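You operate a simulated robot arm through the tools that you are given. There is no shell and no other tool. Be economical: measure what you need, move in short steps, check, and stop when the job is done.

You are at the controls of a simulated robot arm. One attempt, no reset.

## Task
Clamp the black link card and press its links shut with the tweezers.
Fine: lay it on the pad of the holder, turn the holder screw to tight, swing the holder arm to WORK, stand the tweezers back. Set down upright: tweezers.

Only the result counts: the job must be done as asked and must still hold three seconds after the hand-in. Knocking over, shifting, dropping, spilling or breaking anything else fails it.

## Robot
A 6-joint arm with a two-finger parallel gripper, fixed in place. Base frame: the origin is at the foot of the arm, x ahead of it, y to its left, z up. Lengths are in m, angles in rad, forces in N, time in s.
With the tool pointing down near the work surface it reaches from about 0.24 to 0.64 m from the base axis. Its first joint turns from -1.152 to 1.152 rad. Payload 2.7 kg.
The tool frame sits at the grasp point between the pads (the TCP): z along the fingers, y along the line on which they close. The tips reach 0.023 m beyond it. Largest opening 0.094 m; finger width 0.038, thickness 0.01; the body of the gripper, 0.054 by 0.096 m, starts 0.039 m behind the TCP.
Orientation is that of the tool frame in the base frame, as a unit quaternion [x, y, z, w]. With the fingers straight down and closing along the base's y, the tool's x points along the base's -x, its y along +y and its z along -z.

## Interface
- The arm moves only by the tool drive_tool. Its argument "plan" is a list of rows, each a list of 7 numbers: the turn, a rotation vector about the tool's x, y, z in units of 90 degrees (1.0 is 90 degrees), then the shift along the tool's x, y, z in units of 500 mm (1.0 is 500 mm), then the gripper command, from -1 (shut) to 1 (fully open), values between in proportion. In form: [[rx, ry, rz, dx, dy, dz, jaw], ...]. A call has 1 to 8 rows; each row is the pose to reach, as a shift and turn from the pose commanded when the call began, along the tool's axes at that moment. A call with a number of a shift or a turn outside -1 to 1 is refused whole. A row lasts 0.2 s, in which the tool goes at most 0.05 m and 0.15 rad; a call with a longer step from one row to the next is refused whole, and so is a gripper value outside its range. A pose out of reach is approached as far as the arm can. The call stops where the force on the tool passes 80 N (or 10 N more than at its start, if that is more) or the arm is blocked; 0.2 s more then pass. Each finger travels about 0.045 m/s and halts on what it meets, pressing with about 20 N; the grip force reading is that of the motor and also rises with nothing between the fingers. The clock runs only during rows and for 0.2 s after the last one: add rows that repeat a pose to give the fingers time. The reply holds the time, the measured pose of the TCP, the force on the tool along the base axes, the opening and the grip force, in the units named above and with some noise, with the torque about the TCP (base axes, N m) and any sound that the robot's microphone picked up, and new pictures: "pictures" is both (left out), scene, wrist or none.
- Cameras (640 x 400 px; columns grow to the right, rows downward): "scene" is fixed at [0.0802, -0.4176, 1.4171]; the picture's right is [0.75, -0.66, 0.00], its down [-0.24, -0.27, -0.93] and it looks along [0.62, 0.70, -0.36] (base axes); focal length 324 px, centre (320, 200). "wrist" rides on the gripper at [0.086, 0.016, -0.075] in the tool frame; the picture's right is [-0.18, 0.98, 0.00], its down [-0.58, -0.11, -0.81] and it looks along [-0.79, -0.15, 0.59] (tool axes); focal length 243 px, centre (320, 200). There is no depth. A picture from a camera that has moved, and an enlarged one, comes with that camera's place and axes in the base frame and with its lens. The place of the scene camera against the robot may be out by one fixed shift of up to 0.018 m in any direction.
- inspect(camera, box): a new picture of the part [left, top, right, bottom] of that camera's present view, enlarged. It takes no simulated time.
- job_done(): hands the job in; it is judged then, once.

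Work in short steps. Places have to be worked out from the pictures, the camera data and where the tool is seen: move nearer, look again, correct. Check each grasp and each placing, and mend what went wrong. You have 120 turns and 200 pictures in all, those below and enlarged ones among them. Open the gripper and draw the arm clear of the work before you hand the job in, unless the task says otherwise.

The tools are called after "Request:" as a command line: name --pt "numbers of a row" for each row, then --argument value for the rest, lists and objects as JSON in quotes. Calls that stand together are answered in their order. drive_tool: Moves the arm, as the interface text tells. Its arguments: {"type":"object","properties":{"plan":{"type":"array","items":{"type":"array","items":{"type":"number"}}},"pictures":{"type":"string","enum":["both","scene","wrist","none"]}},"required":["plan"]} The other tools are called the same way: inspect (camera, box) takes an enlarged picture of a part of a camera's view; job_done () hands the job in.

At the start:

```text
clock: 0.0
position: [0.3198, 0.1036, 1.2988]
tcp_rot: [-0.001, 1.0, 0.0, 0.0]
force: [0.2, -1.0, -0.5]
ft_torque: [0.01, 0.0, 0.03]
grip_width: 0.0939
grip_force: 0.2
```

scene: 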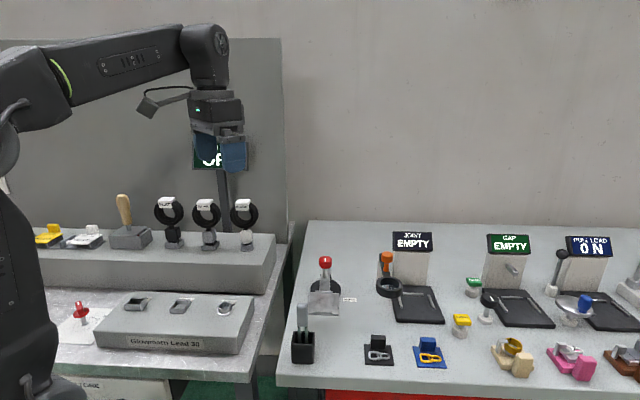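
wrist: 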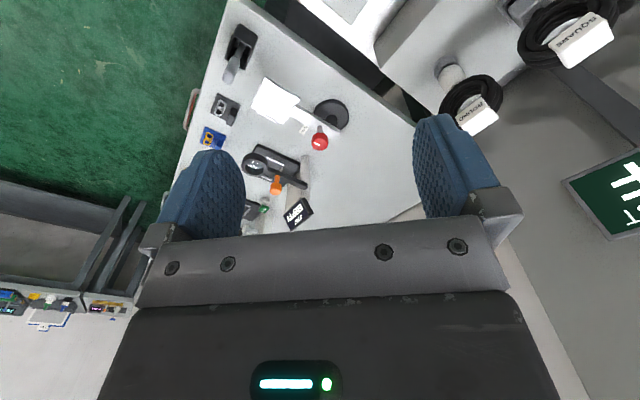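

The bench has several stations; I'll enlarge the relevant parts of the scene to identify the black link card, holder, screw, arm and tweezers.

Request:
inspect --camera "scene" --box '[270, 220, 470, 380]'

Request:
inspect --camera "scene" --box '[440, 220, 640, 390]'

Request:
inspect --camera "wrist" --box '[180, 20, 380, 240]'

```text
2.50 times, centred on (370, 300) of scene
camera zoom: at [0.0802, -0.4176, 1.4171], right [0.75, -0.66, 0.0], down [-0.24, -0.27, -0.93], along [0.62, 0.7, -0.36], focal length 809 px, centre (195, -50)
```

zoom: 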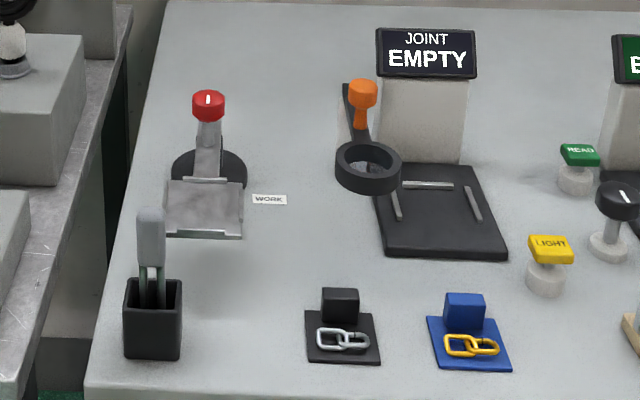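

```text
2.35 times, centred on (540, 305) of scene
camera zoom: at [0.0802, -0.4176, 1.4171], right [0.75, -0.66, 0.0], down [-0.24, -0.27, -0.93], along [0.62, 0.7, -0.36], focal length 762 px, centre (-198, -47)
```

zoom: 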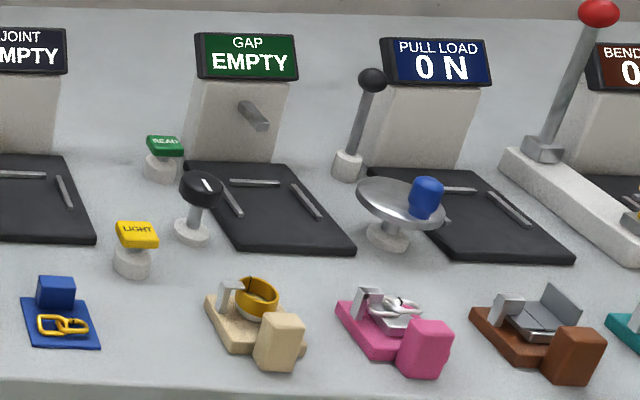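

```text
1.82 times, centred on (280, 130) of wrist
camera zoom: at [0.234, 0.1198, 1.3739], right [0.18, 0.98, 0.0], down [0.58, -0.11, 0.81], along [0.79, -0.15, -0.59], focal length 441 px, centre (393, 327)
```

zoom: 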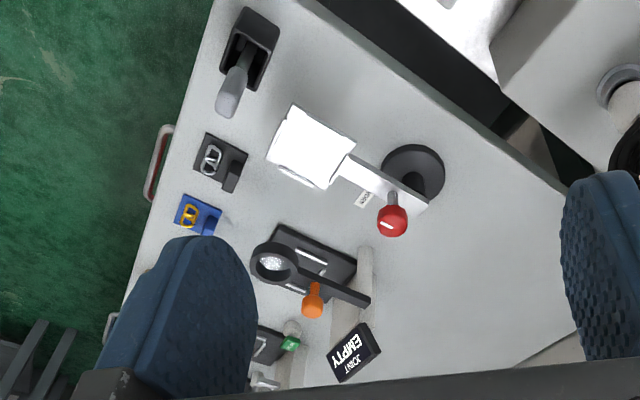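

Triangulating the two views puts the table at z≈0.9, tweezers stand ≈(0.37,-0.035), black card ≈(0.49,-0.14), holder pad ≈(0.46,0.0,0.975), and red knob ≈(0.52,0.06,1.015). I'll go down over the holder for a closer look.

Request:
drive_tool --pt "0 0 0 -0.032 -0.028 0.08 1" --pt "0 0 0 -0.064 -0.056 0.16 1" --pt "0 0 0 -0.096 -0.084 0.24 1" --pt "0 0 0 -0.128 -0.112 0.32 1" --pt "0 0 0 -0.16 -0.14 0.4 1"

```text
clock: 1.2
position: [0.4001, 0.0333, 1.099]
tcp_rot: [-0.001, 1.0, 0.0, -0.001]
force: [0.9, 0.1, 0.0]
ft_torque: [-0.04, 0.01, 0.0]
grip_width: 0.0943
grip_force: 0.2
camera wrist: at [0.314, 0.0487, 1.1733], right [0.18, 0.98, 0.0], down [0.58, -0.11, 0.81], along [0.79, -0.15, -0.59], focal length 243 px, centre (320, 200)
```

scene: 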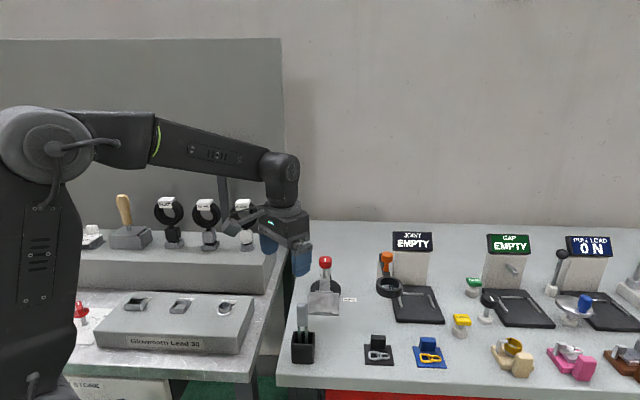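
wrist: 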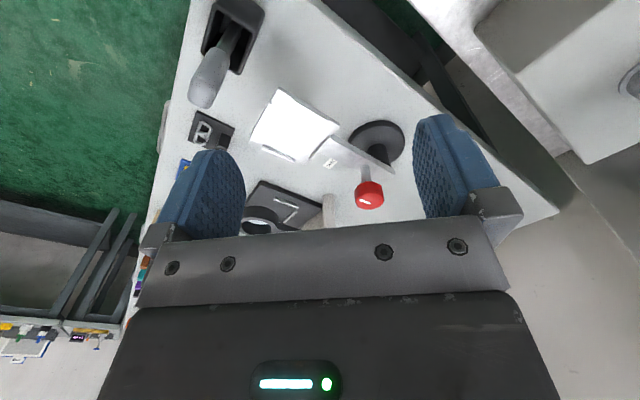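

The pad appears where predicted; I'll enlarge the wrist view for details.

Request:
inspect --camera "wrist" --box '[230, 70, 420, 220]'

Request:
inspect --camera "wrist" --box '[170, 0, 290, 160]'

Request:
inspect --camera "scene" --box '[280, 240, 400, 370]'

```text
2.67 times, centred on (325, 145) of wrist
camera zoom: at [0.314, 0.0487, 1.1733], right [0.18, 0.98, 0.0], down [0.58, -0.11, 0.81], along [0.79, -0.15, -0.59], focal length 647 px, centre (307, 347)
```

zoom: 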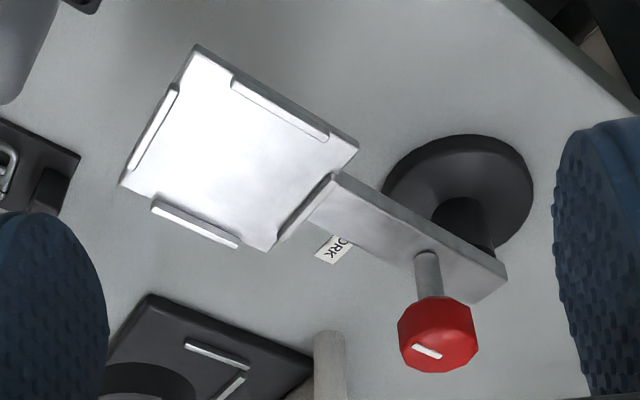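

```text
2.50 times, centred on (230, 80) of wrist
camera zoom: at [0.314, 0.0487, 1.1733], right [0.18, 0.98, 0.0], down [0.58, -0.11, 0.81], along [0.79, -0.15, -0.59], focal length 606 px, centre (545, 500)
```

zoom: 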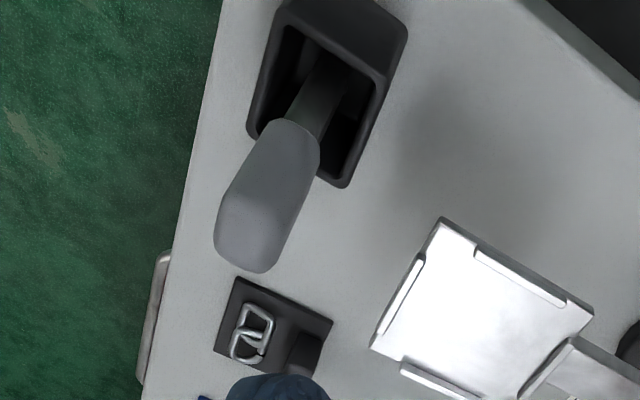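

```text
3.08 times, centred on (340, 305) of scene
camera zoom: at [0.0802, -0.4176, 1.4171], right [0.75, -0.66, 0.0], down [-0.24, -0.27, -0.93], along [0.62, 0.7, -0.36], focal length 996 px, centre (258, -123)
```

zoom: 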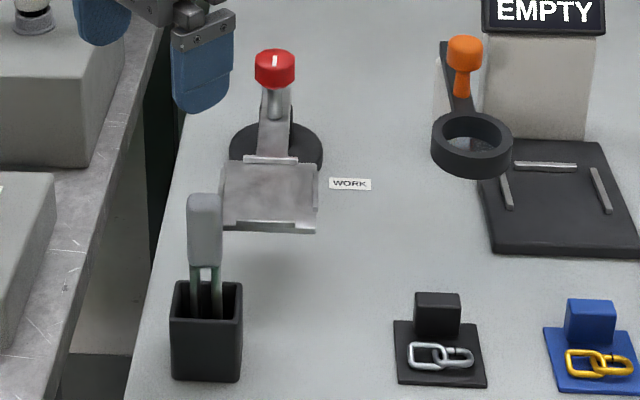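

The pad is about 65 mm square at 45°, centre (0.461,-0.005). The card centre is about (0.497,-0.138), also at 45°, with its handle block on the (+,+) side. I'll rotate the tool 45° and move over the card.

Request:
drive_tool --pt "0 0 -0.083 -0.027 -0.058 0 1" --pt "0 0 -0.167 -0.054 -0.116 0 1" --pt "0 0 -0.25 -0.08 -0.173 0 1" --pt "0 0 -0.333 -0.107 -0.231 0 1" --pt "0 0 -0.417 -0.134 -0.289 0 1" --pt "0 0 -0.5 -0.16 -0.346 0 1" --pt "0 0 -0.5 -0.16 -0.346 0.06 1" --pt "0 0 -0.5 -0.16 -0.346 0.12 1"

Request:
inspect --camera "wrist" --box '[220, 40, 420, 200]'

```text
clock: 3.0
position: [0.4791, -0.136, 1.0384]
tcp_rot: [-0.383, 0.924, 0.0, 0.0]
force: [-0.6, -0.5, -0.2]
ft_torque: [0.02, -0.01, 0.02]
grip_width: 0.094
grip_force: 0.1
camera wrist: at [0.4077, -0.1875, 1.1138], right [-0.57, 0.82, 0.0], down [0.49, 0.33, 0.81], along [0.66, 0.46, -0.59], focal length 243 px, centre (320, 200)
```

scene: 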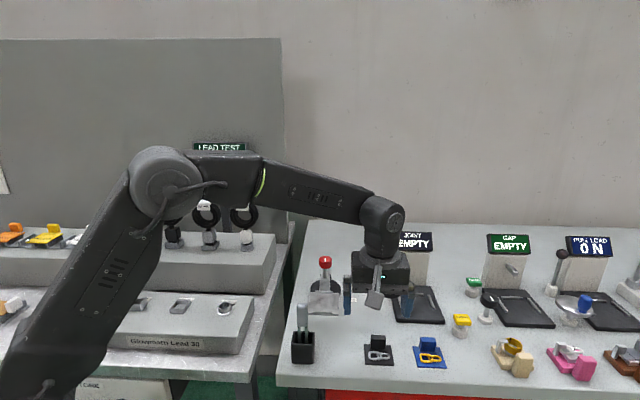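
wrist: 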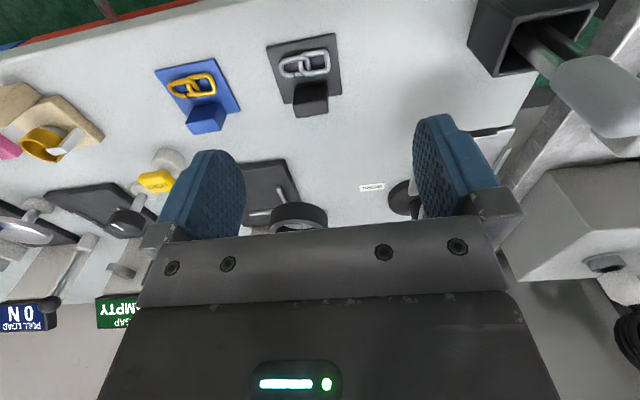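

```text
2.50 times, centred on (320, 120) of wrist
camera zoom: at [0.4077, -0.1875, 1.1138], right [-0.57, 0.82, 0.0], down [0.49, 0.33, 0.81], along [0.66, 0.46, -0.59], focal length 606 px, centre (320, 400)
```

zoom: 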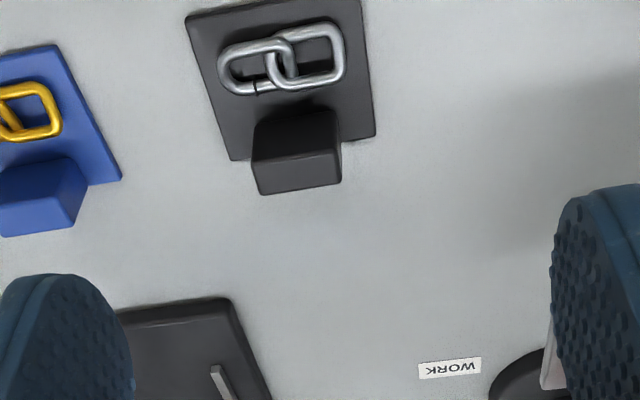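

The black links are interlocked, with a gap visible on the left one. The handle block is ≈28×14 mm, centre ≈(0.509,-0.125), top ≈0.932. I'll move above it with a partly closed jaw and check.

Request:
drive_tool --pt "0 0 0 -0.034 -0.014 0.03 0.277" --pt "0 0 0 -0.068 -0.027 0.06 0.277" --pt "0 0 0 -0.068 -0.027 0.117 0.277" --pt "0 0 0 -0.068 -0.027 0.117 0.277" --pictures "both"

Request:
inspect --camera "wrist" --box '[220, 40, 420, 200]'

```text
clock: 4.0
position: [0.5137, -0.1229, 0.9774]
tcp_rot: [-0.384, 0.923, 0.001, 0.0]
force: [-0.9, -0.2, 0.6]
ft_torque: [0.01, -0.01, 0.01]
grip_width: 0.06
grip_force: 0.0
camera wrist: at [0.4418, -0.1734, 1.0529], right [-0.57, 0.82, 0.0], down [0.49, 0.33, 0.81], along [0.67, 0.46, -0.59], focal length 243 px, centre (320, 200)
```

scene: 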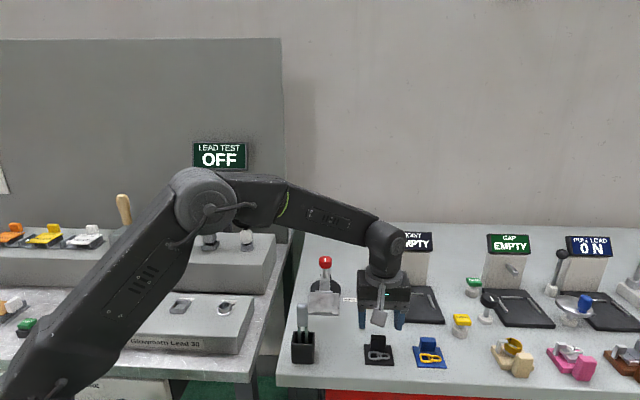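
wrist: 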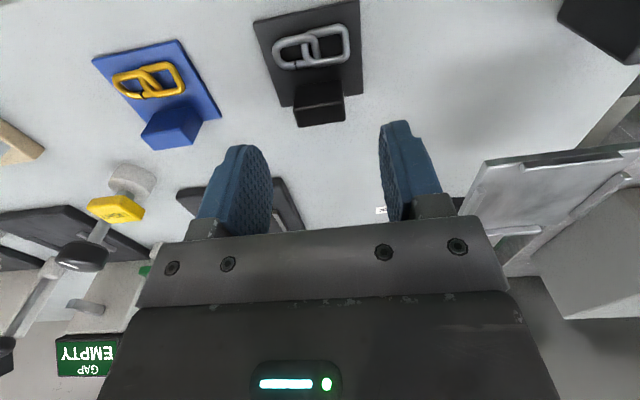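

```text
2.50 times, centred on (320, 120) of wrist
camera zoom: at [0.4418, -0.1734, 1.0529], right [-0.57, 0.82, 0.0], down [0.49, 0.33, 0.81], along [0.67, 0.46, -0.59], focal length 606 px, centre (320, 400)
```

zoom: 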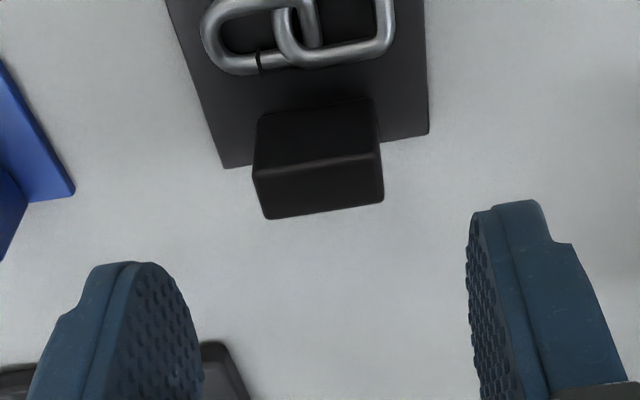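

The block is well centred between the fingers, with the intended 5 mm outward offset. I'll descend to TCP z≈0.937 and close.

Request:
drive_tool --pt "0 0 0 0 0 0.04 0.277" --pt "0 0 0 0 0 0.081 0.277" --pt "0 0 0 0 0 0.081 -0.2" --pt "0 0 0 0 0 0.081 -0.7" --pt "0 0 0 0 0 0.081 -0.7" --pt "0 0 0 0 0 0.081 -0.7" --pictures "wrist"

```text
clock: 5.4
position: [0.514, -0.1246, 0.9391]
tcp_rot: [-0.383, 0.924, 0.002, -0.001]
force: [-0.5, 0.3, 0.1]
ft_torque: [-0.01, 0.02, 0.01]
grip_width: 0.0289
grip_force: 19.9
camera wrist: at [0.4426, -0.1737, 1.0135], right [-0.57, 0.82, 0.0], down [0.49, 0.33, 0.81], along [0.66, 0.46, -0.59], focal length 243 px, centre (320, 200)
```

wrist: 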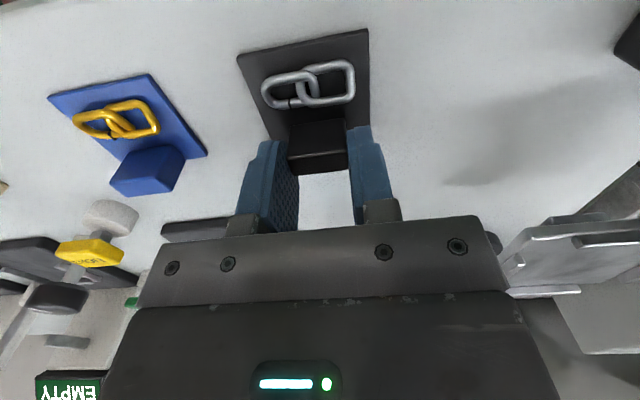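

Card handle gripped (0.0289 wide, 20 N). I'll lift straight up and check it.

Request:
drive_tool --pt "0 0 0 0 0 -0.06 -0.7" --pt "0 0 0 0 0 -0.14 -0.7" --pt "0 0 0 0 0 -0.22 -0.7" --pt "0 0 0 0 0 -0.28 -0.7" --pt "0 0 0 0 0 -0.28 -0.7" --pictures "both"

Request:
inspect --camera "wrist" --box '[200, 10, 420, 190]'

```text
clock: 6.6
position: [0.5139, -0.1232, 1.0778]
tcp_rot: [-0.383, 0.924, 0.001, 0.0]
force: [-0.1, -0.3, -0.1]
ft_torque: [0.03, 0.01, 0.01]
grip_width: 0.029
grip_force: 20.0
camera wrist: at [0.4432, -0.1732, 1.1543], right [-0.57, 0.82, 0.0], down [0.49, 0.33, 0.81], along [0.67, 0.46, -0.59], focal length 243 px, centre (320, 200)
```

scene: 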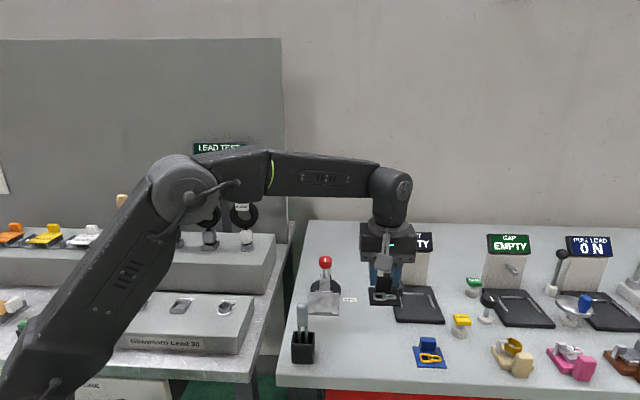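
wrist: 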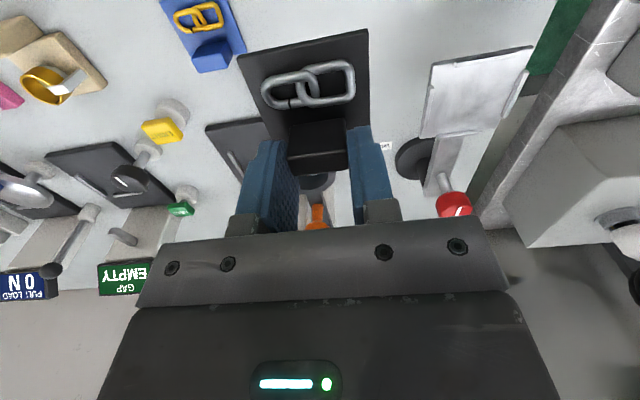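

```text
2.22 times, centred on (310, 100) of wrist
camera zoom: at [0.4432, -0.1732, 1.1543], right [-0.57, 0.82, 0.0], down [0.49, 0.33, 0.81], along [0.67, 0.46, -0.59], focal length 539 px, centre (342, 422)
```

zoom: 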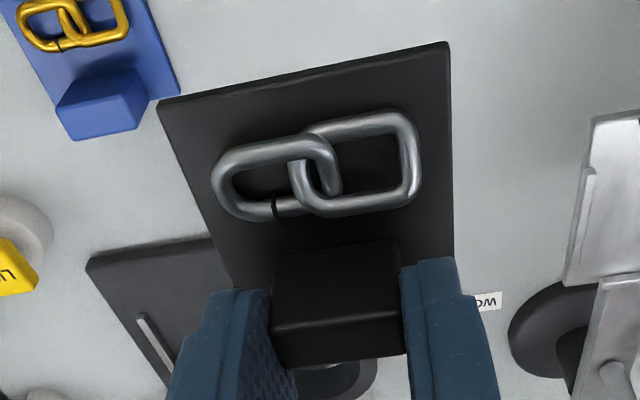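

Card hangs level and square to the tool; its centre is 21 mm from the TCP along -(1,1), plate ~33 mm below it. I'll move over the pad at this height.

Request:
drive_tool --pt "0 0 0 -0.034 0.0606 0 -0.7" --pt "0 0 0 -0.0675 0.121 0 -0.7" --pt "0 0 0 -0.101 0.182 0 -0.7" --pt "0 0 0 -0.135 0.2425 0 -0.7" --pt "0 0 0 -0.135 0.2425 0 -0.7" --pictures "both"

Request:
inspect --camera "wrist" --box '[200, 0, 440, 190]'

Request:
inspect --camera "scene" --box '[270, 220, 410, 370]'

```text
clock: 7.8
position: [0.4754, 0.0099, 1.0763]
tcp_rot: [-0.383, 0.924, 0.001, 0.0]
force: [-0.7, 0.2, 0.0]
ft_torque: [-0.02, -0.03, -0.01]
grip_width: 0.0289
grip_force: 19.4
camera wrist: at [0.4036, -0.0399, 1.1523], right [-0.57, 0.82, 0.0], down [0.49, 0.33, 0.81], along [0.66, 0.46, -0.59], focal length 243 px, centre (320, 200)
```

scene: 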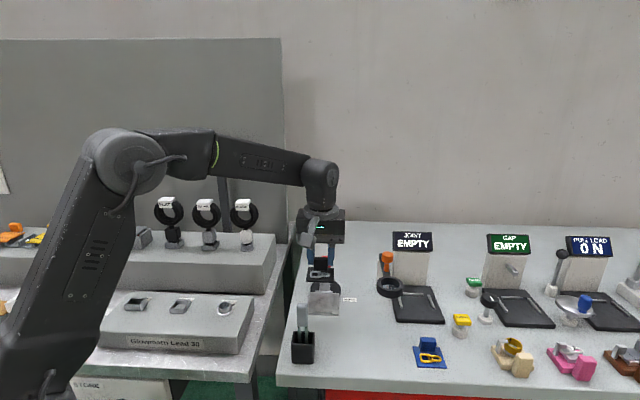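
wrist: 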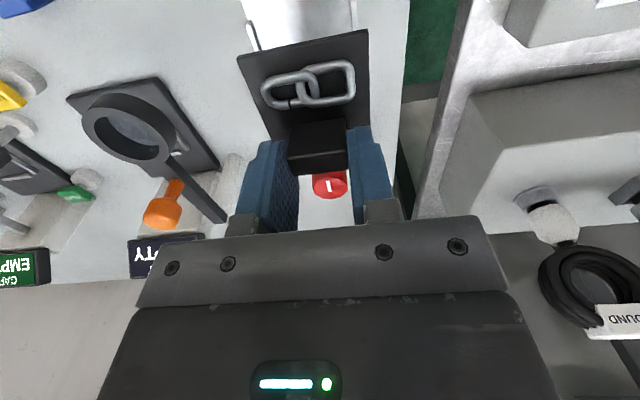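

```text
2.11 times, centred on (320, 95) of wrist
camera zoom: at [0.4036, -0.0399, 1.1523], right [-0.57, 0.82, 0.0], down [0.49, 0.33, 0.81], along [0.66, 0.46, -0.59], focal length 511 px, centre (320, 421)
```

zoom: 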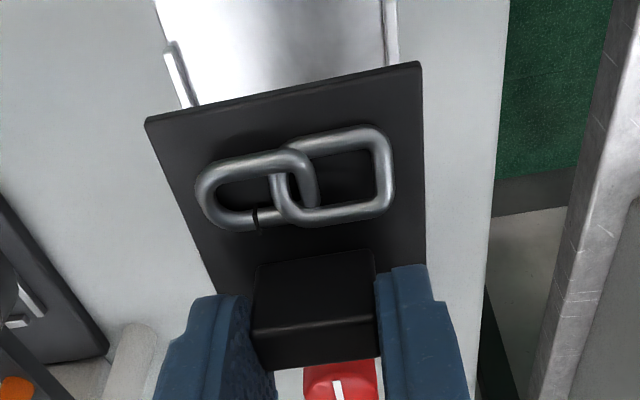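

```text
2.67 times, centred on (340, 295) of scene
camera zoom: at [0.0802, -0.4175, 1.4171], right [0.75, -0.66, 0.0], down [-0.24, -0.27, -0.93], along [0.62, 0.7, -0.36], focal length 863 px, centre (267, -53)
```

zoom: 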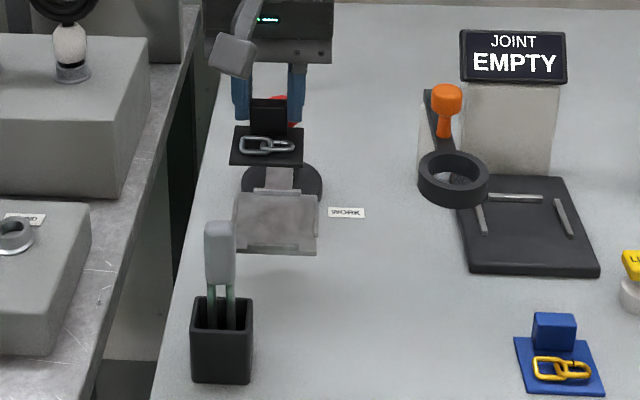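

Re-triangulating the pad from two wrist views gives a top of ≈0.966 and centre ≈(0.467,-0.007), so I need a small correction: -4.5 mm in tool y, +4 mm along (1,1). I'll descend to ~1 cm above the pad and compare the card edges with the rails directly.

Request:
drive_tool --pt "0 0 0 -0.007 -0.009 0.04 -0.7" --pt "0 0 0 -0.007 -0.009 0.08 -0.7" --pt "0 0 0 -0.007 -0.009 0.12 -0.7" --pt "0 0 0 -0.007 -0.009 0.12 -0.7" --pictures "none"

Request:
inspect --camera "wrist" --box '[200, 0, 440, 190]'

Request:
inspect --camera "scene" --box '[280, 240, 370, 320]'

```text
clock: 8.8
position: [0.4808, 0.0085, 1.0176]
tcp_rot: [-0.383, 0.924, 0.001, 0.0]
force: [0.0, -0.6, -0.8]
ft_torque: [0.01, -0.03, 0.02]
grip_width: 0.0288
grip_force: 20.3
```

```text
2.11 times, centred on (320, 95) of wrist
camera zoom: at [0.4085, -0.0408, 1.0928], right [-0.57, 0.82, 0.0], down [0.49, 0.33, 0.81], along [0.67, 0.46, -0.59], focal length 511 px, centre (320, 421)
```

zoom: 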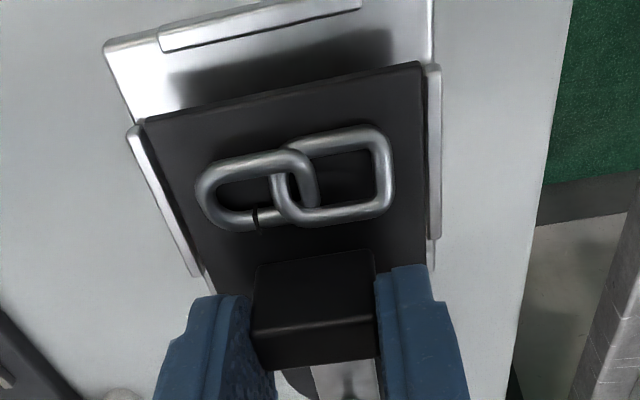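

```text
5.00 times, centred on (325, 280) of scene
camera zoom: at [0.0802, -0.4176, 1.4171], right [0.75, -0.66, 0.0], down [-0.24, -0.27, -0.93], along [0.62, 0.7, -0.36], focal length 1618 px, centre (295, -200)
```

zoom: 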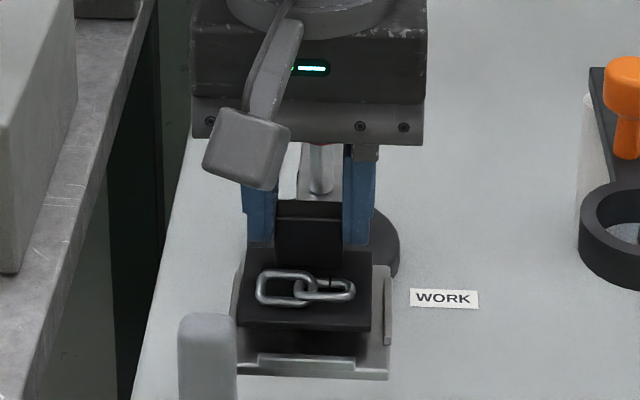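

Card sits within the rails with ~6 mm clearance at the front. I'll make a small lateral trim and lower to near contact, watching the force.

Request:
drive_tool --pt "0 0 0 0 -0.004 0.012 -0.7" --pt "0 0 0 0 -0.004 0.02 -0.7" --pt "0 0 0 0 -0.004 0.026 -0.7" --pt "0 0 0 0 -0.004 0.026 -0.7" --pictures "none"

Request:
inspect --camera "wrist" --box '[200, 0, 440, 190]'

Request:
inspect --camera "scene" --box '[280, 240, 370, 320]'

```text
clock: 9.8
position: [0.4827, 0.0081, 1.007]
tcp_rot: [-0.384, 0.923, 0.0, 0.002]
force: [-0.2, -0.2, 14.5]
ft_torque: [-0.21, 0.22, 0.0]
grip_width: 0.0287
grip_force: 20.3
```

```text
2.11 times, centred on (320, 95) of wrist
camera zoom: at [0.4106, -0.0428, 1.0818], right [-0.57, 0.82, 0.0], down [0.48, 0.33, 0.81], along [0.67, 0.46, -0.59], focal length 511 px, centre (320, 421)
```

zoom: 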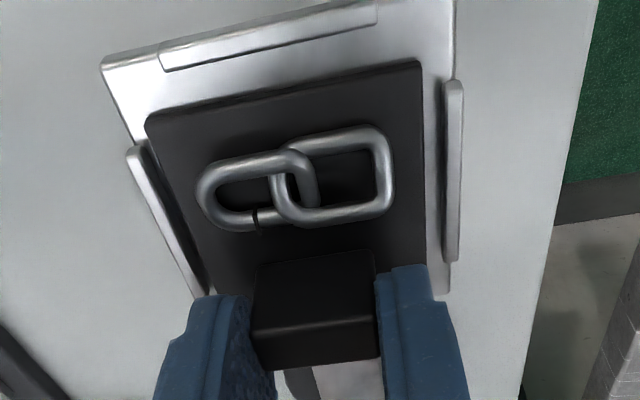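

```text
5.00 times, centred on (325, 280) of scene
camera zoom: at [0.08, -0.4176, 1.4171], right [0.75, -0.66, 0.0], down [-0.24, -0.27, -0.93], along [0.62, 0.7, -0.36], focal length 1618 px, centre (295, -200)
```

zoom: 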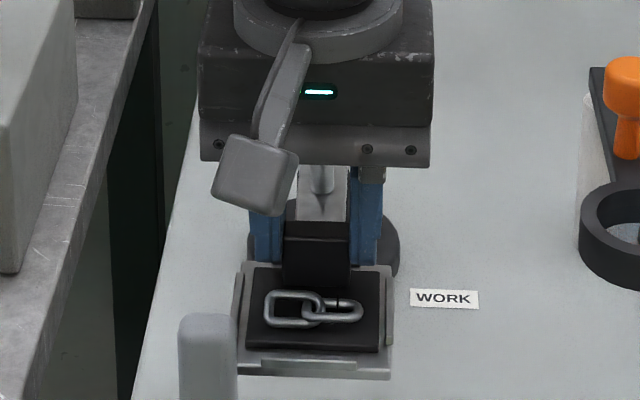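

Contact at 14.5 N with the centre of pressure exactly at the card's centre, so it is lying flat inside the rails. I'll release and lift.

Request:
drive_tool --pt "0 0 0 0 0 -0.004 -0.3" --pt "0 0 0 0 0 -0.004 0" --pt "0 0 0 0 0 -0.004 0.1" --pt "0 0 0 0 0 -0.03 0.1" --pt "0 0 0 0 0 -0.1 0.1" --pt "0 0 0 0 0 -0.18 0.1" --pt "0 0 0 0 0 -0.18 0.1" --pictures "both"

Request:
inspect --camera "wrist" --box '[200, 0, 440, 190]'

```text
clock: 11.4
position: [0.4833, 0.0079, 1.0954]
tcp_rot: [-0.384, 0.923, 0.001, 0.0]
force: [0.2, -0.2, 0.6]
ft_torque: [0.03, 0.03, -0.01]
grip_width: 0.0519
grip_force: 0.1
camera wrist: at [0.411, -0.0428, 1.1707], right [-0.57, 0.82, 0.0], down [0.49, 0.33, 0.81], along [0.66, 0.46, -0.59], focal length 243 px, centre (320, 200)
```

scene: 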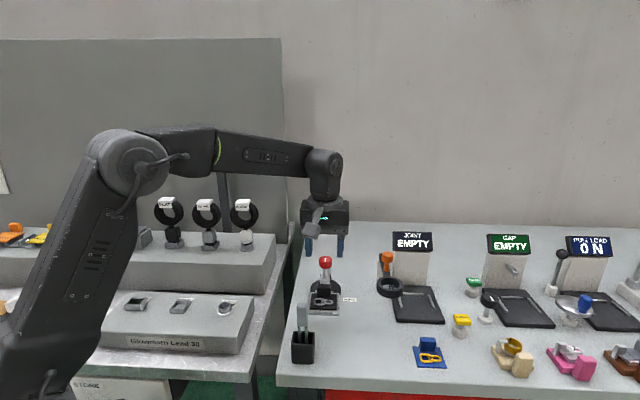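
wrist: 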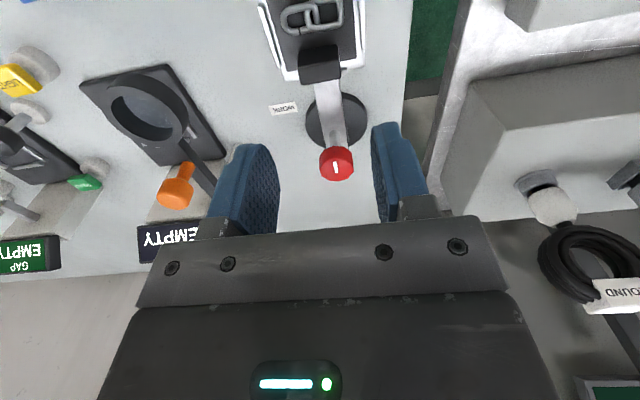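

```text
2.11 times, centred on (320, 95) of wrist
camera zoom: at [0.411, -0.0428, 1.1707], right [-0.57, 0.82, 0.0], down [0.49, 0.33, 0.81], along [0.66, 0.46, -0.59], focal length 511 px, centre (320, 421)
```

zoom: 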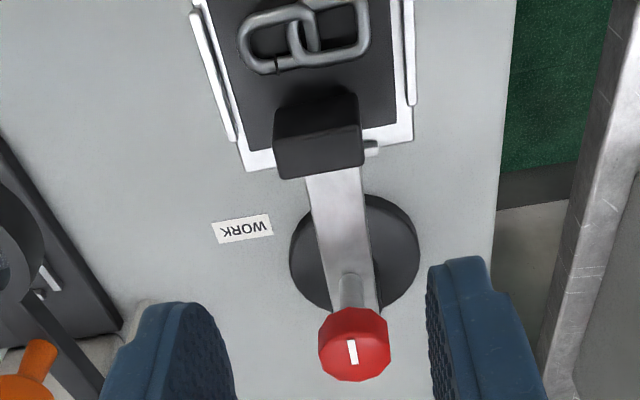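

The card sits squarely on the pad. The red screw knob triangulates to (0.535,0.0616), z≈1.01, ~31 mm dia. I'll position over it and descend around it.

Request:
drive_tool --pt "0 0 0 -0.05 0.001 0 0.1" --pt "0 0 0 -0.1 0.002 0 0.1" --pt "0 0 0 -0.149 0.003 0 0.1" --pt "0 0 0 -0.149 0.003 0.08 0.1" --pt "0 0 0 -0.149 0.003 0.08 0.1" --pictures "wrist"

Request:
inspect --camera "scene" --box '[270, 200, 400, 310]'

```text
clock: 12.6
position: [0.5337, 0.062, 1.0555]
tcp_rot: [-0.384, 0.923, 0.001, 0.0]
force: [0.2, 0.5, 0.1]
ft_torque: [0.04, -0.02, 0.05]
grip_width: 0.052
grip_force: 0.0
camera wrist: at [0.462, 0.0118, 1.1312], right [-0.57, 0.82, 0.0], down [0.49, 0.33, 0.81], along [0.66, 0.46, -0.59], focal length 243 px, centre (320, 200)
```

wrist: 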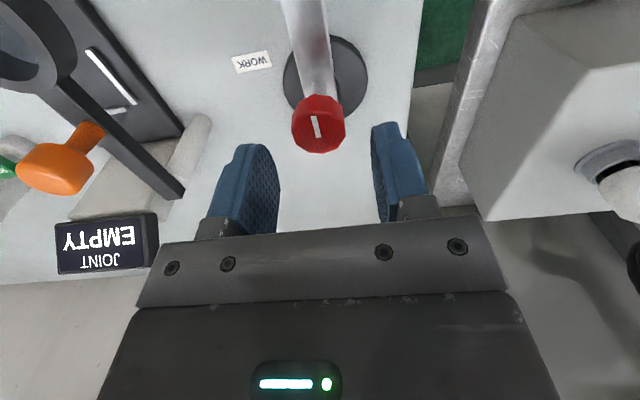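

```text
3.64 times, centred on (335, 255) of scene
camera zoom: at [0.0802, -0.4176, 1.4171], right [0.75, -0.66, 0.0], down [-0.24, -0.27, -0.93], along [0.62, 0.7, -0.36], focal length 1177 px, centre (266, 0)
```

zoom: 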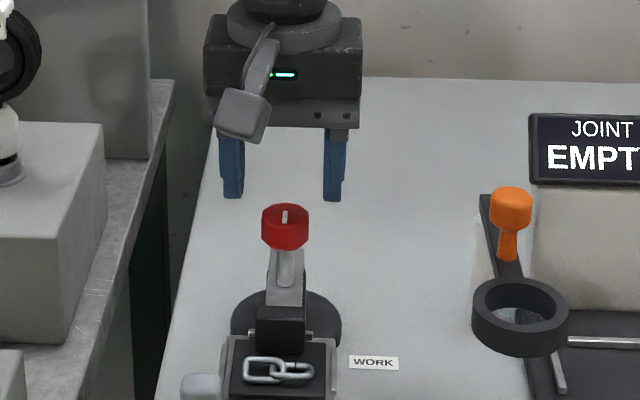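

Knob confirmed at (0.536,0.062). I'll descend and close on it.

Request:
drive_tool --pt "0 0 0 -0.003 0 0.045 0.1" --pt "0 0 0 -0.003 0 0.088 0.1" --pt "0 0 0 -0.003 0 0.088 -0.2" --pt "0 0 0 -0.003 0 0.088 -0.7" --pt "0 0 0 -0.003 0 0.088 -0.7" --pictures "wrist"

```text
clock: 13.8
position: [0.5365, 0.062, 1.0137]
tcp_rot: [-0.382, 0.924, 0.001, 0.001]
force: [1.8, -2.3, -2.4]
ft_torque: [0.0, -0.77, -0.08]
grip_width: 0.032
grip_force: 45.1
camera wrist: at [0.4637, 0.0119, 1.0883], right [-0.57, 0.82, 0.0], down [0.49, 0.33, 0.81], along [0.67, 0.46, -0.59], focal length 243 px, centre (320, 200)
```

wrist: 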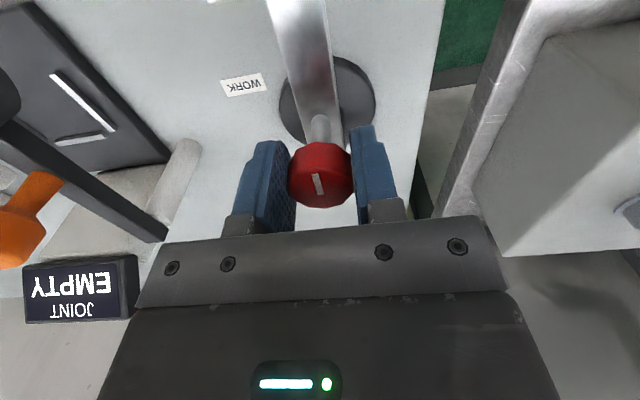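

Knob gripped. I'll turn clockwise ~65° and watch torque and sound.

Request:
drive_tool --pt "0 0 0.09 0 0 0 -0.8" --pt "0 0 0.18 0 0 0 -0.8" --pt "0 0 0.27 0 0 0 -0.8" --pt "0 0 0.36 0 0 0 -0.8" --pt "0 0 0.36 0 0 0 -0.8" --pictures "wrist"

```text
clock: 15.0
position: [0.5358, 0.0633, 1.0131]
tcp_rot: [-0.11, 0.994, 0.0, 0.0]
force: [3.9, 10.2, 5.9]
ft_torque: [-0.65, 0.9, 0.05]
grip_width: 0.0318
grip_force: 45.2
camera wrist: at [0.4478, 0.0596, 1.0884], right [-0.04, 1.0, 0.0], down [0.59, 0.02, 0.81], along [0.81, 0.03, -0.59], focal length 243 px, centre (320, 200)
```

wrist: 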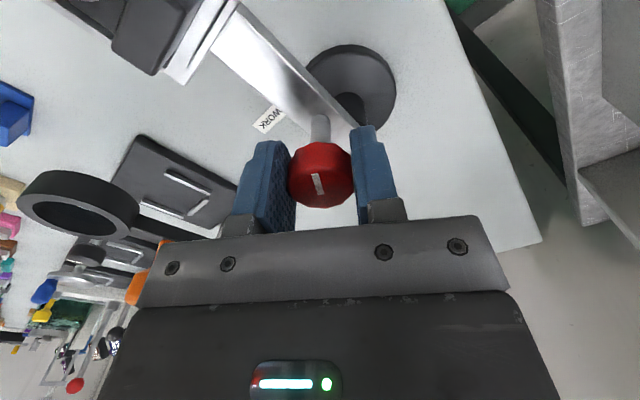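

The knob follows the gripper without resistance yet and the arm stayed put. Continue turning.

Request:
drive_tool --pt "0 0 0.09 0 0 0 -0.8" --pt "0 0 0.18 0 0 0 -0.8" --pt "0 0 0.27 0 0 0 -0.8" --pt "0 0 0.36 0 0 0 -0.8" --pt "0 0 0.45 0 0 0 -0.8" --pt "0 0 0.45 0 0 0 -0.8" --pictures "both"

```text
clock: 16.4
position: [0.537, 0.0629, 1.0133]
tcp_rot: [0.241, 0.971, 0.002, 0.001]
force: [12.9, 18.8, 7.3]
ft_torque: [-0.65, -0.6, 0.05]
grip_width: 0.0315
grip_force: 45.2
camera wrist: at [0.4681, 0.1178, 1.0883], right [0.62, 0.78, 0.0], down [0.46, -0.37, 0.81], along [0.63, -0.5, -0.59], focal length 243 px, centre (320, 200)
```

scene: 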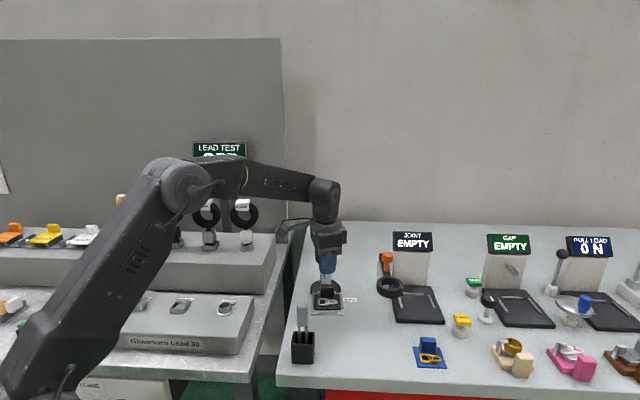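
wrist: 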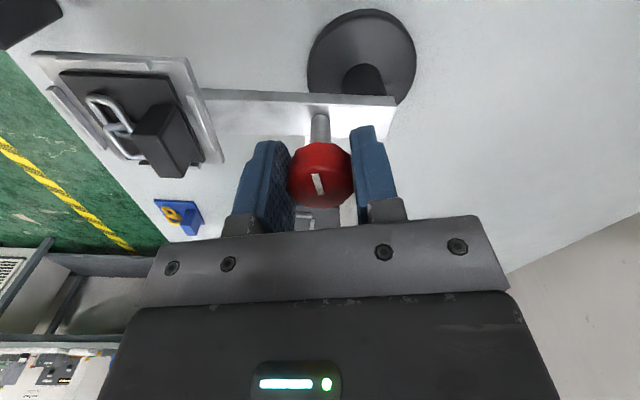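

No stop felt after ~73°; lateral force indicates ~1 mm misalignment, so I nudge and keep turning.

Request:
drive_tool --pt "0 0 0.09 0 0.002 0 -0.8" --pt "0 0 0.18 0 0.003 0 -0.8" --pt "0 0 0.27 0 0.003 0 -0.8" --pt "0 0 0.36 0 0.003 0 -0.8" --pt "0 0 0.45 0 0.003 0 -0.8" --pt "0 0 0.45 0 0.003 0 -0.8" --pictures "wrist"

```text
clock: 17.8
position: [0.5377, 0.0653, 1.0125]
tcp_rot: [0.562, 0.827, 0.003, 0.002]
force: [20.9, 21.0, 6.0]
ft_torque: [-1.13, -0.02, 0.13]
grip_width: 0.0321
grip_force: 45.2
camera wrist: at [0.5208, 0.1507, 1.0885], right [0.98, 0.19, 0.01], down [0.11, -0.58, 0.81], along [0.16, -0.79, -0.59], focal length 243 px, centre (320, 200)
```

wrist: 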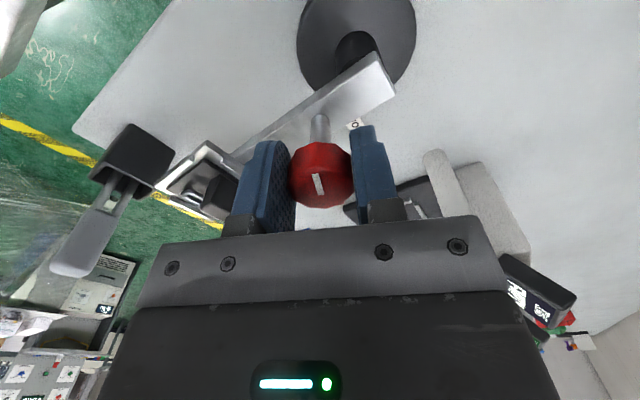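

Still turning freely with only slight torque. Continue another 40°.

Request:
drive_tool --pt "0 0 0.09 0 0 0 -0.8" --pt "0 0 0.18 0 0 0 -0.8" --pt "0 0 0.27 0 0 0 -0.8" --pt "0 0 0.36 0 0 0 -0.8" --pt "0 0 0.45 0 0 0 -0.8" --pt "0 0 0.45 0 0 0 -0.8" --pictures "wrist"

```text
clock: 19.2
position: [0.5379, 0.0627, 1.014]
tcp_rot: [0.814, 0.581, 0.002, 0.0]
force: [17.3, 9.7, 5.9]
ft_torque: [0.92, -0.07, 0.02]
grip_width: 0.0312
grip_force: 45.0
camera wrist: at [0.5809, 0.1391, 1.0888], right [0.87, -0.49, 0.0], down [-0.3, -0.52, 0.8], along [-0.4, -0.7, -0.59], focal length 243 px, centre (320, 200)
```

wrist: 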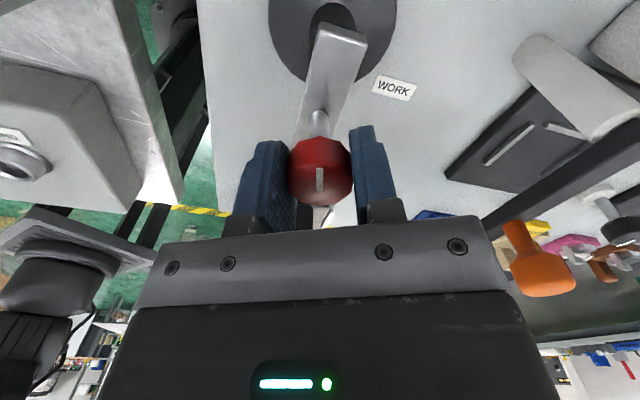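

The mark now looks rotated relative to the fingers, suggesting the knob has reached its stop and slipped. Let me zoom.

Request:
inspect --camera "wrist" --box '[240, 90, 400, 220]'

Request:
inspect --camera "scene" --box '[280, 240, 380, 320]'

```text
3.08 times, centred on (320, 155) of wrist
camera zoom: at [0.5809, 0.1391, 1.0888], right [0.87, -0.49, 0.0], down [-0.3, -0.52, 0.8], along [-0.4, -0.7, -0.59], focal length 746 px, centre (320, 338)
```

zoom: 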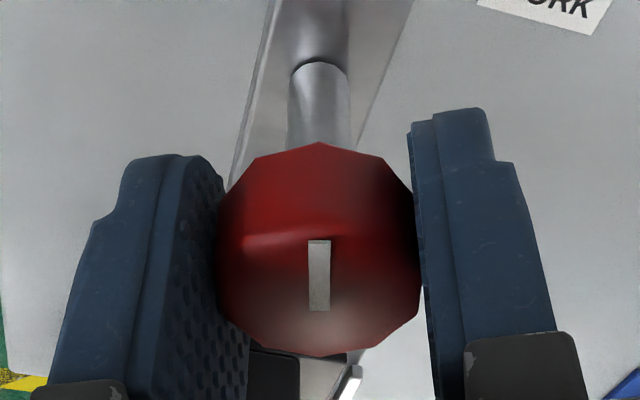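

```text
5.00 times, centred on (330, 280) of scene
camera zoom: at [0.0806, -0.4173, 1.4172], right [0.75, -0.66, 0.0], down [-0.24, -0.27, -0.93], along [0.62, 0.7, -0.36], focal length 1618 px, centre (270, -200)
```

zoom: 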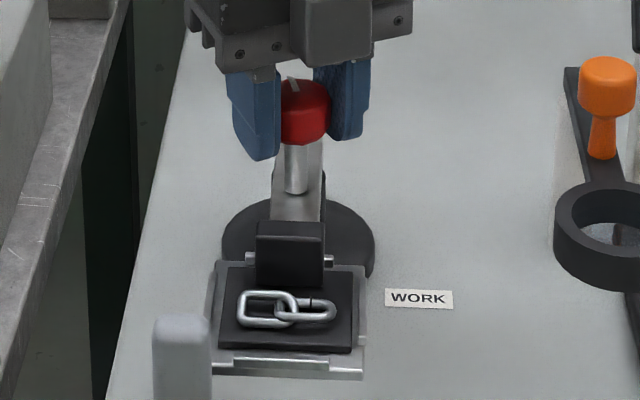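

Relative to the fingers the knob settled onto its flats (turned ~170° total) with no real torque resistance, so it isn't tight yet. Continue turning.

Request:
drive_tool --pt "0 0 0.09 0 0 0 -0.8" --pt "0 0 0.18 0 0 0 -0.8" --pt "0 0 0.27 0 0 0 -0.8" --pt "0 0 0.36 0 0 0 -0.8" --pt "0 0 0.45 0 0 0 -0.8" --pt "0 0 0.45 0 0 0 -0.8" --pictures "wrist"

Request:
inspect --camera "wrist" --box '[240, 90, 400, 220]'

```text
clock: 20.6
position: [0.5364, 0.0634, 1.0125]
tcp_rot: [0.965, 0.263, 0.002, 0.0]
force: [16.8, -0.8, 8.7]
ft_torque: [-0.07, -0.61, 0.0]
grip_width: 0.0313
grip_force: 45.0
camera wrist: at [0.6197, 0.0929, 1.0888], right [0.34, -0.94, 0.0], down [-0.56, -0.2, 0.8], along [-0.76, -0.27, -0.6], focal length 243 px, centre (320, 200)
```

wrist: 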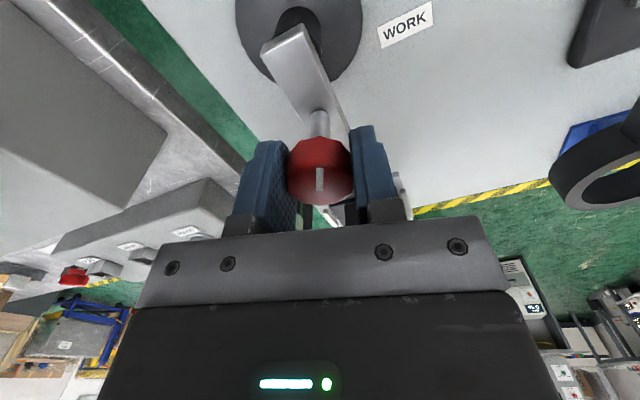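

```text
3.08 times, centred on (320, 155) of wrist
camera zoom: at [0.6197, 0.0929, 1.0888], right [0.34, -0.94, 0.0], down [-0.56, -0.2, 0.8], along [-0.76, -0.27, -0.6], focal length 746 px, centre (320, 338)
```

zoom: 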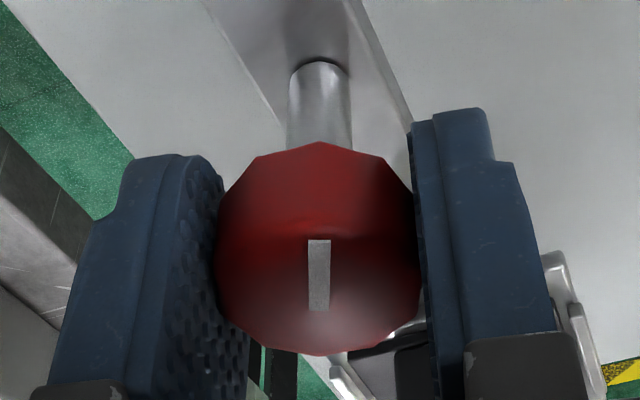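

Now ~210° turned, still free. Continue.

Request:
drive_tool --pt "0 0 0.09 0 0 0 -0.8" --pt "0 0 0.18 0 0 0 -0.8" --pt "0 0 0.27 0 0 0 -0.8" --pt "0 0 0.36 0 0 0 -0.8" --pt "0 0 0.45 0 0 0 -0.8" --pt "0 0 0.45 0 0 0 -0.8" --pictures "wrist"

Request:
inspect --camera "wrist" --box '[240, 90, 400, 220]'

```text
clock: 21.5
position: [0.5251, 0.0334, 1.0109]
tcp_rot: [0.991, 0.132, -0.024, -0.023]
force: [-69.9, -12.5, 23.8]
ft_torque: [0.52, -0.85, 1.16]
grip_width: 0.0123
grip_force: 3.5
out of reach, approached as far as the arm can: row 2, 3, 4
stopped in row 4: the force on the tool passed its limit at 116 N (the readings are from after the stop); the commanded pose is now the measured one
camera wrist: at [0.6173, 0.0366, 1.0809], right [0.08, -1.0, -0.04], down [-0.55, -0.08, 0.83], along [-0.83, -0.04, -0.55], focal length 243 px, centre (320, 200)
```

wrist: 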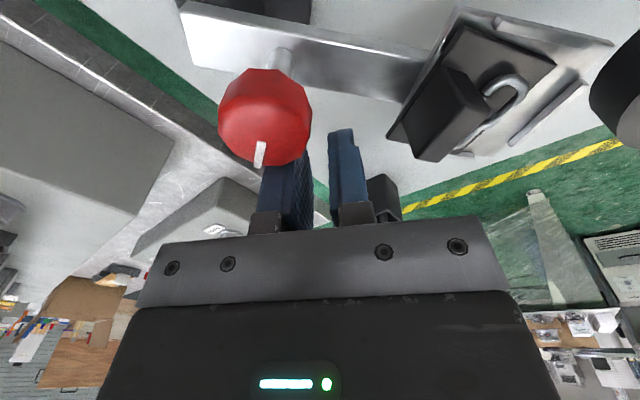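

```text
3.08 times, centred on (320, 155) of wrist
camera zoom: at [0.6173, 0.0366, 1.0809], right [0.08, -1.0, -0.04], down [-0.55, -0.08, 0.83], along [-0.83, -0.04, -0.55], focal length 746 px, centre (320, 338)
```

zoom: 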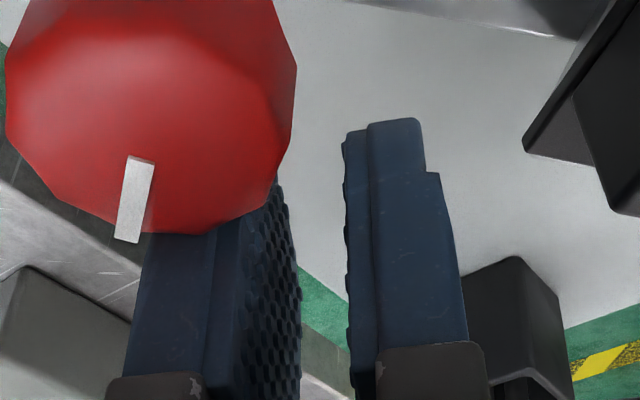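

A wrist-reach limit threw the tool off the knob. I'll back off straight up and assess.

Request:
drive_tool --pt "0 0 0 0 0 -0.03 -0.7" --pt "0 0 0 0 0 -0.08 -0.7" --pt "0 0 0 0 0 -0.16 -0.7" --pt "0 0 0 0 0 -0.2 -0.7" --pictures "both"

Request:
inspect --camera "scene" --box '[280, 240, 400, 330]'

```text
clock: 22.5
position: [0.5348, 0.0312, 1.1088]
tcp_rot: [0.991, 0.131, -0.01, -0.024]
force: [1.0, -0.3, -0.3]
ft_torque: [0.0, -0.04, 0.0]
grip_width: 0.0141
grip_force: 0.0
camera wrist: at [0.6255, 0.0339, 1.1815], right [0.08, -1.0, -0.05], down [-0.57, -0.08, 0.82], along [-0.82, -0.04, -0.57], focal length 243 px, centre (320, 200)
```

scene: 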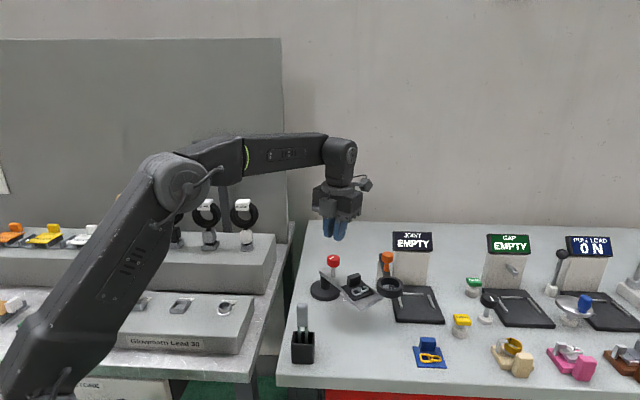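
wrist: 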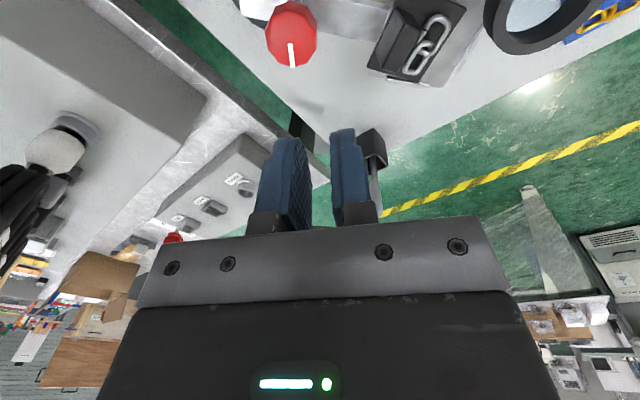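

```text
4.44 times, centred on (340, 285) of scene
camera zoom: at [0.0802, -0.4176, 1.4171], right [0.75, -0.66, 0.0], down [-0.24, -0.27, -0.93], along [0.62, 0.7, -0.36], focal length 1438 px, centre (231, -178)
```

zoom: 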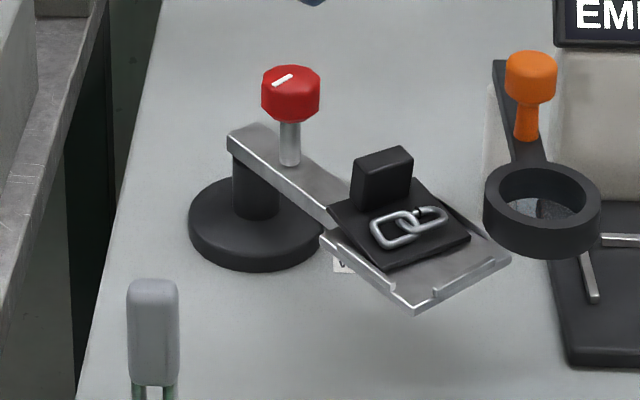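

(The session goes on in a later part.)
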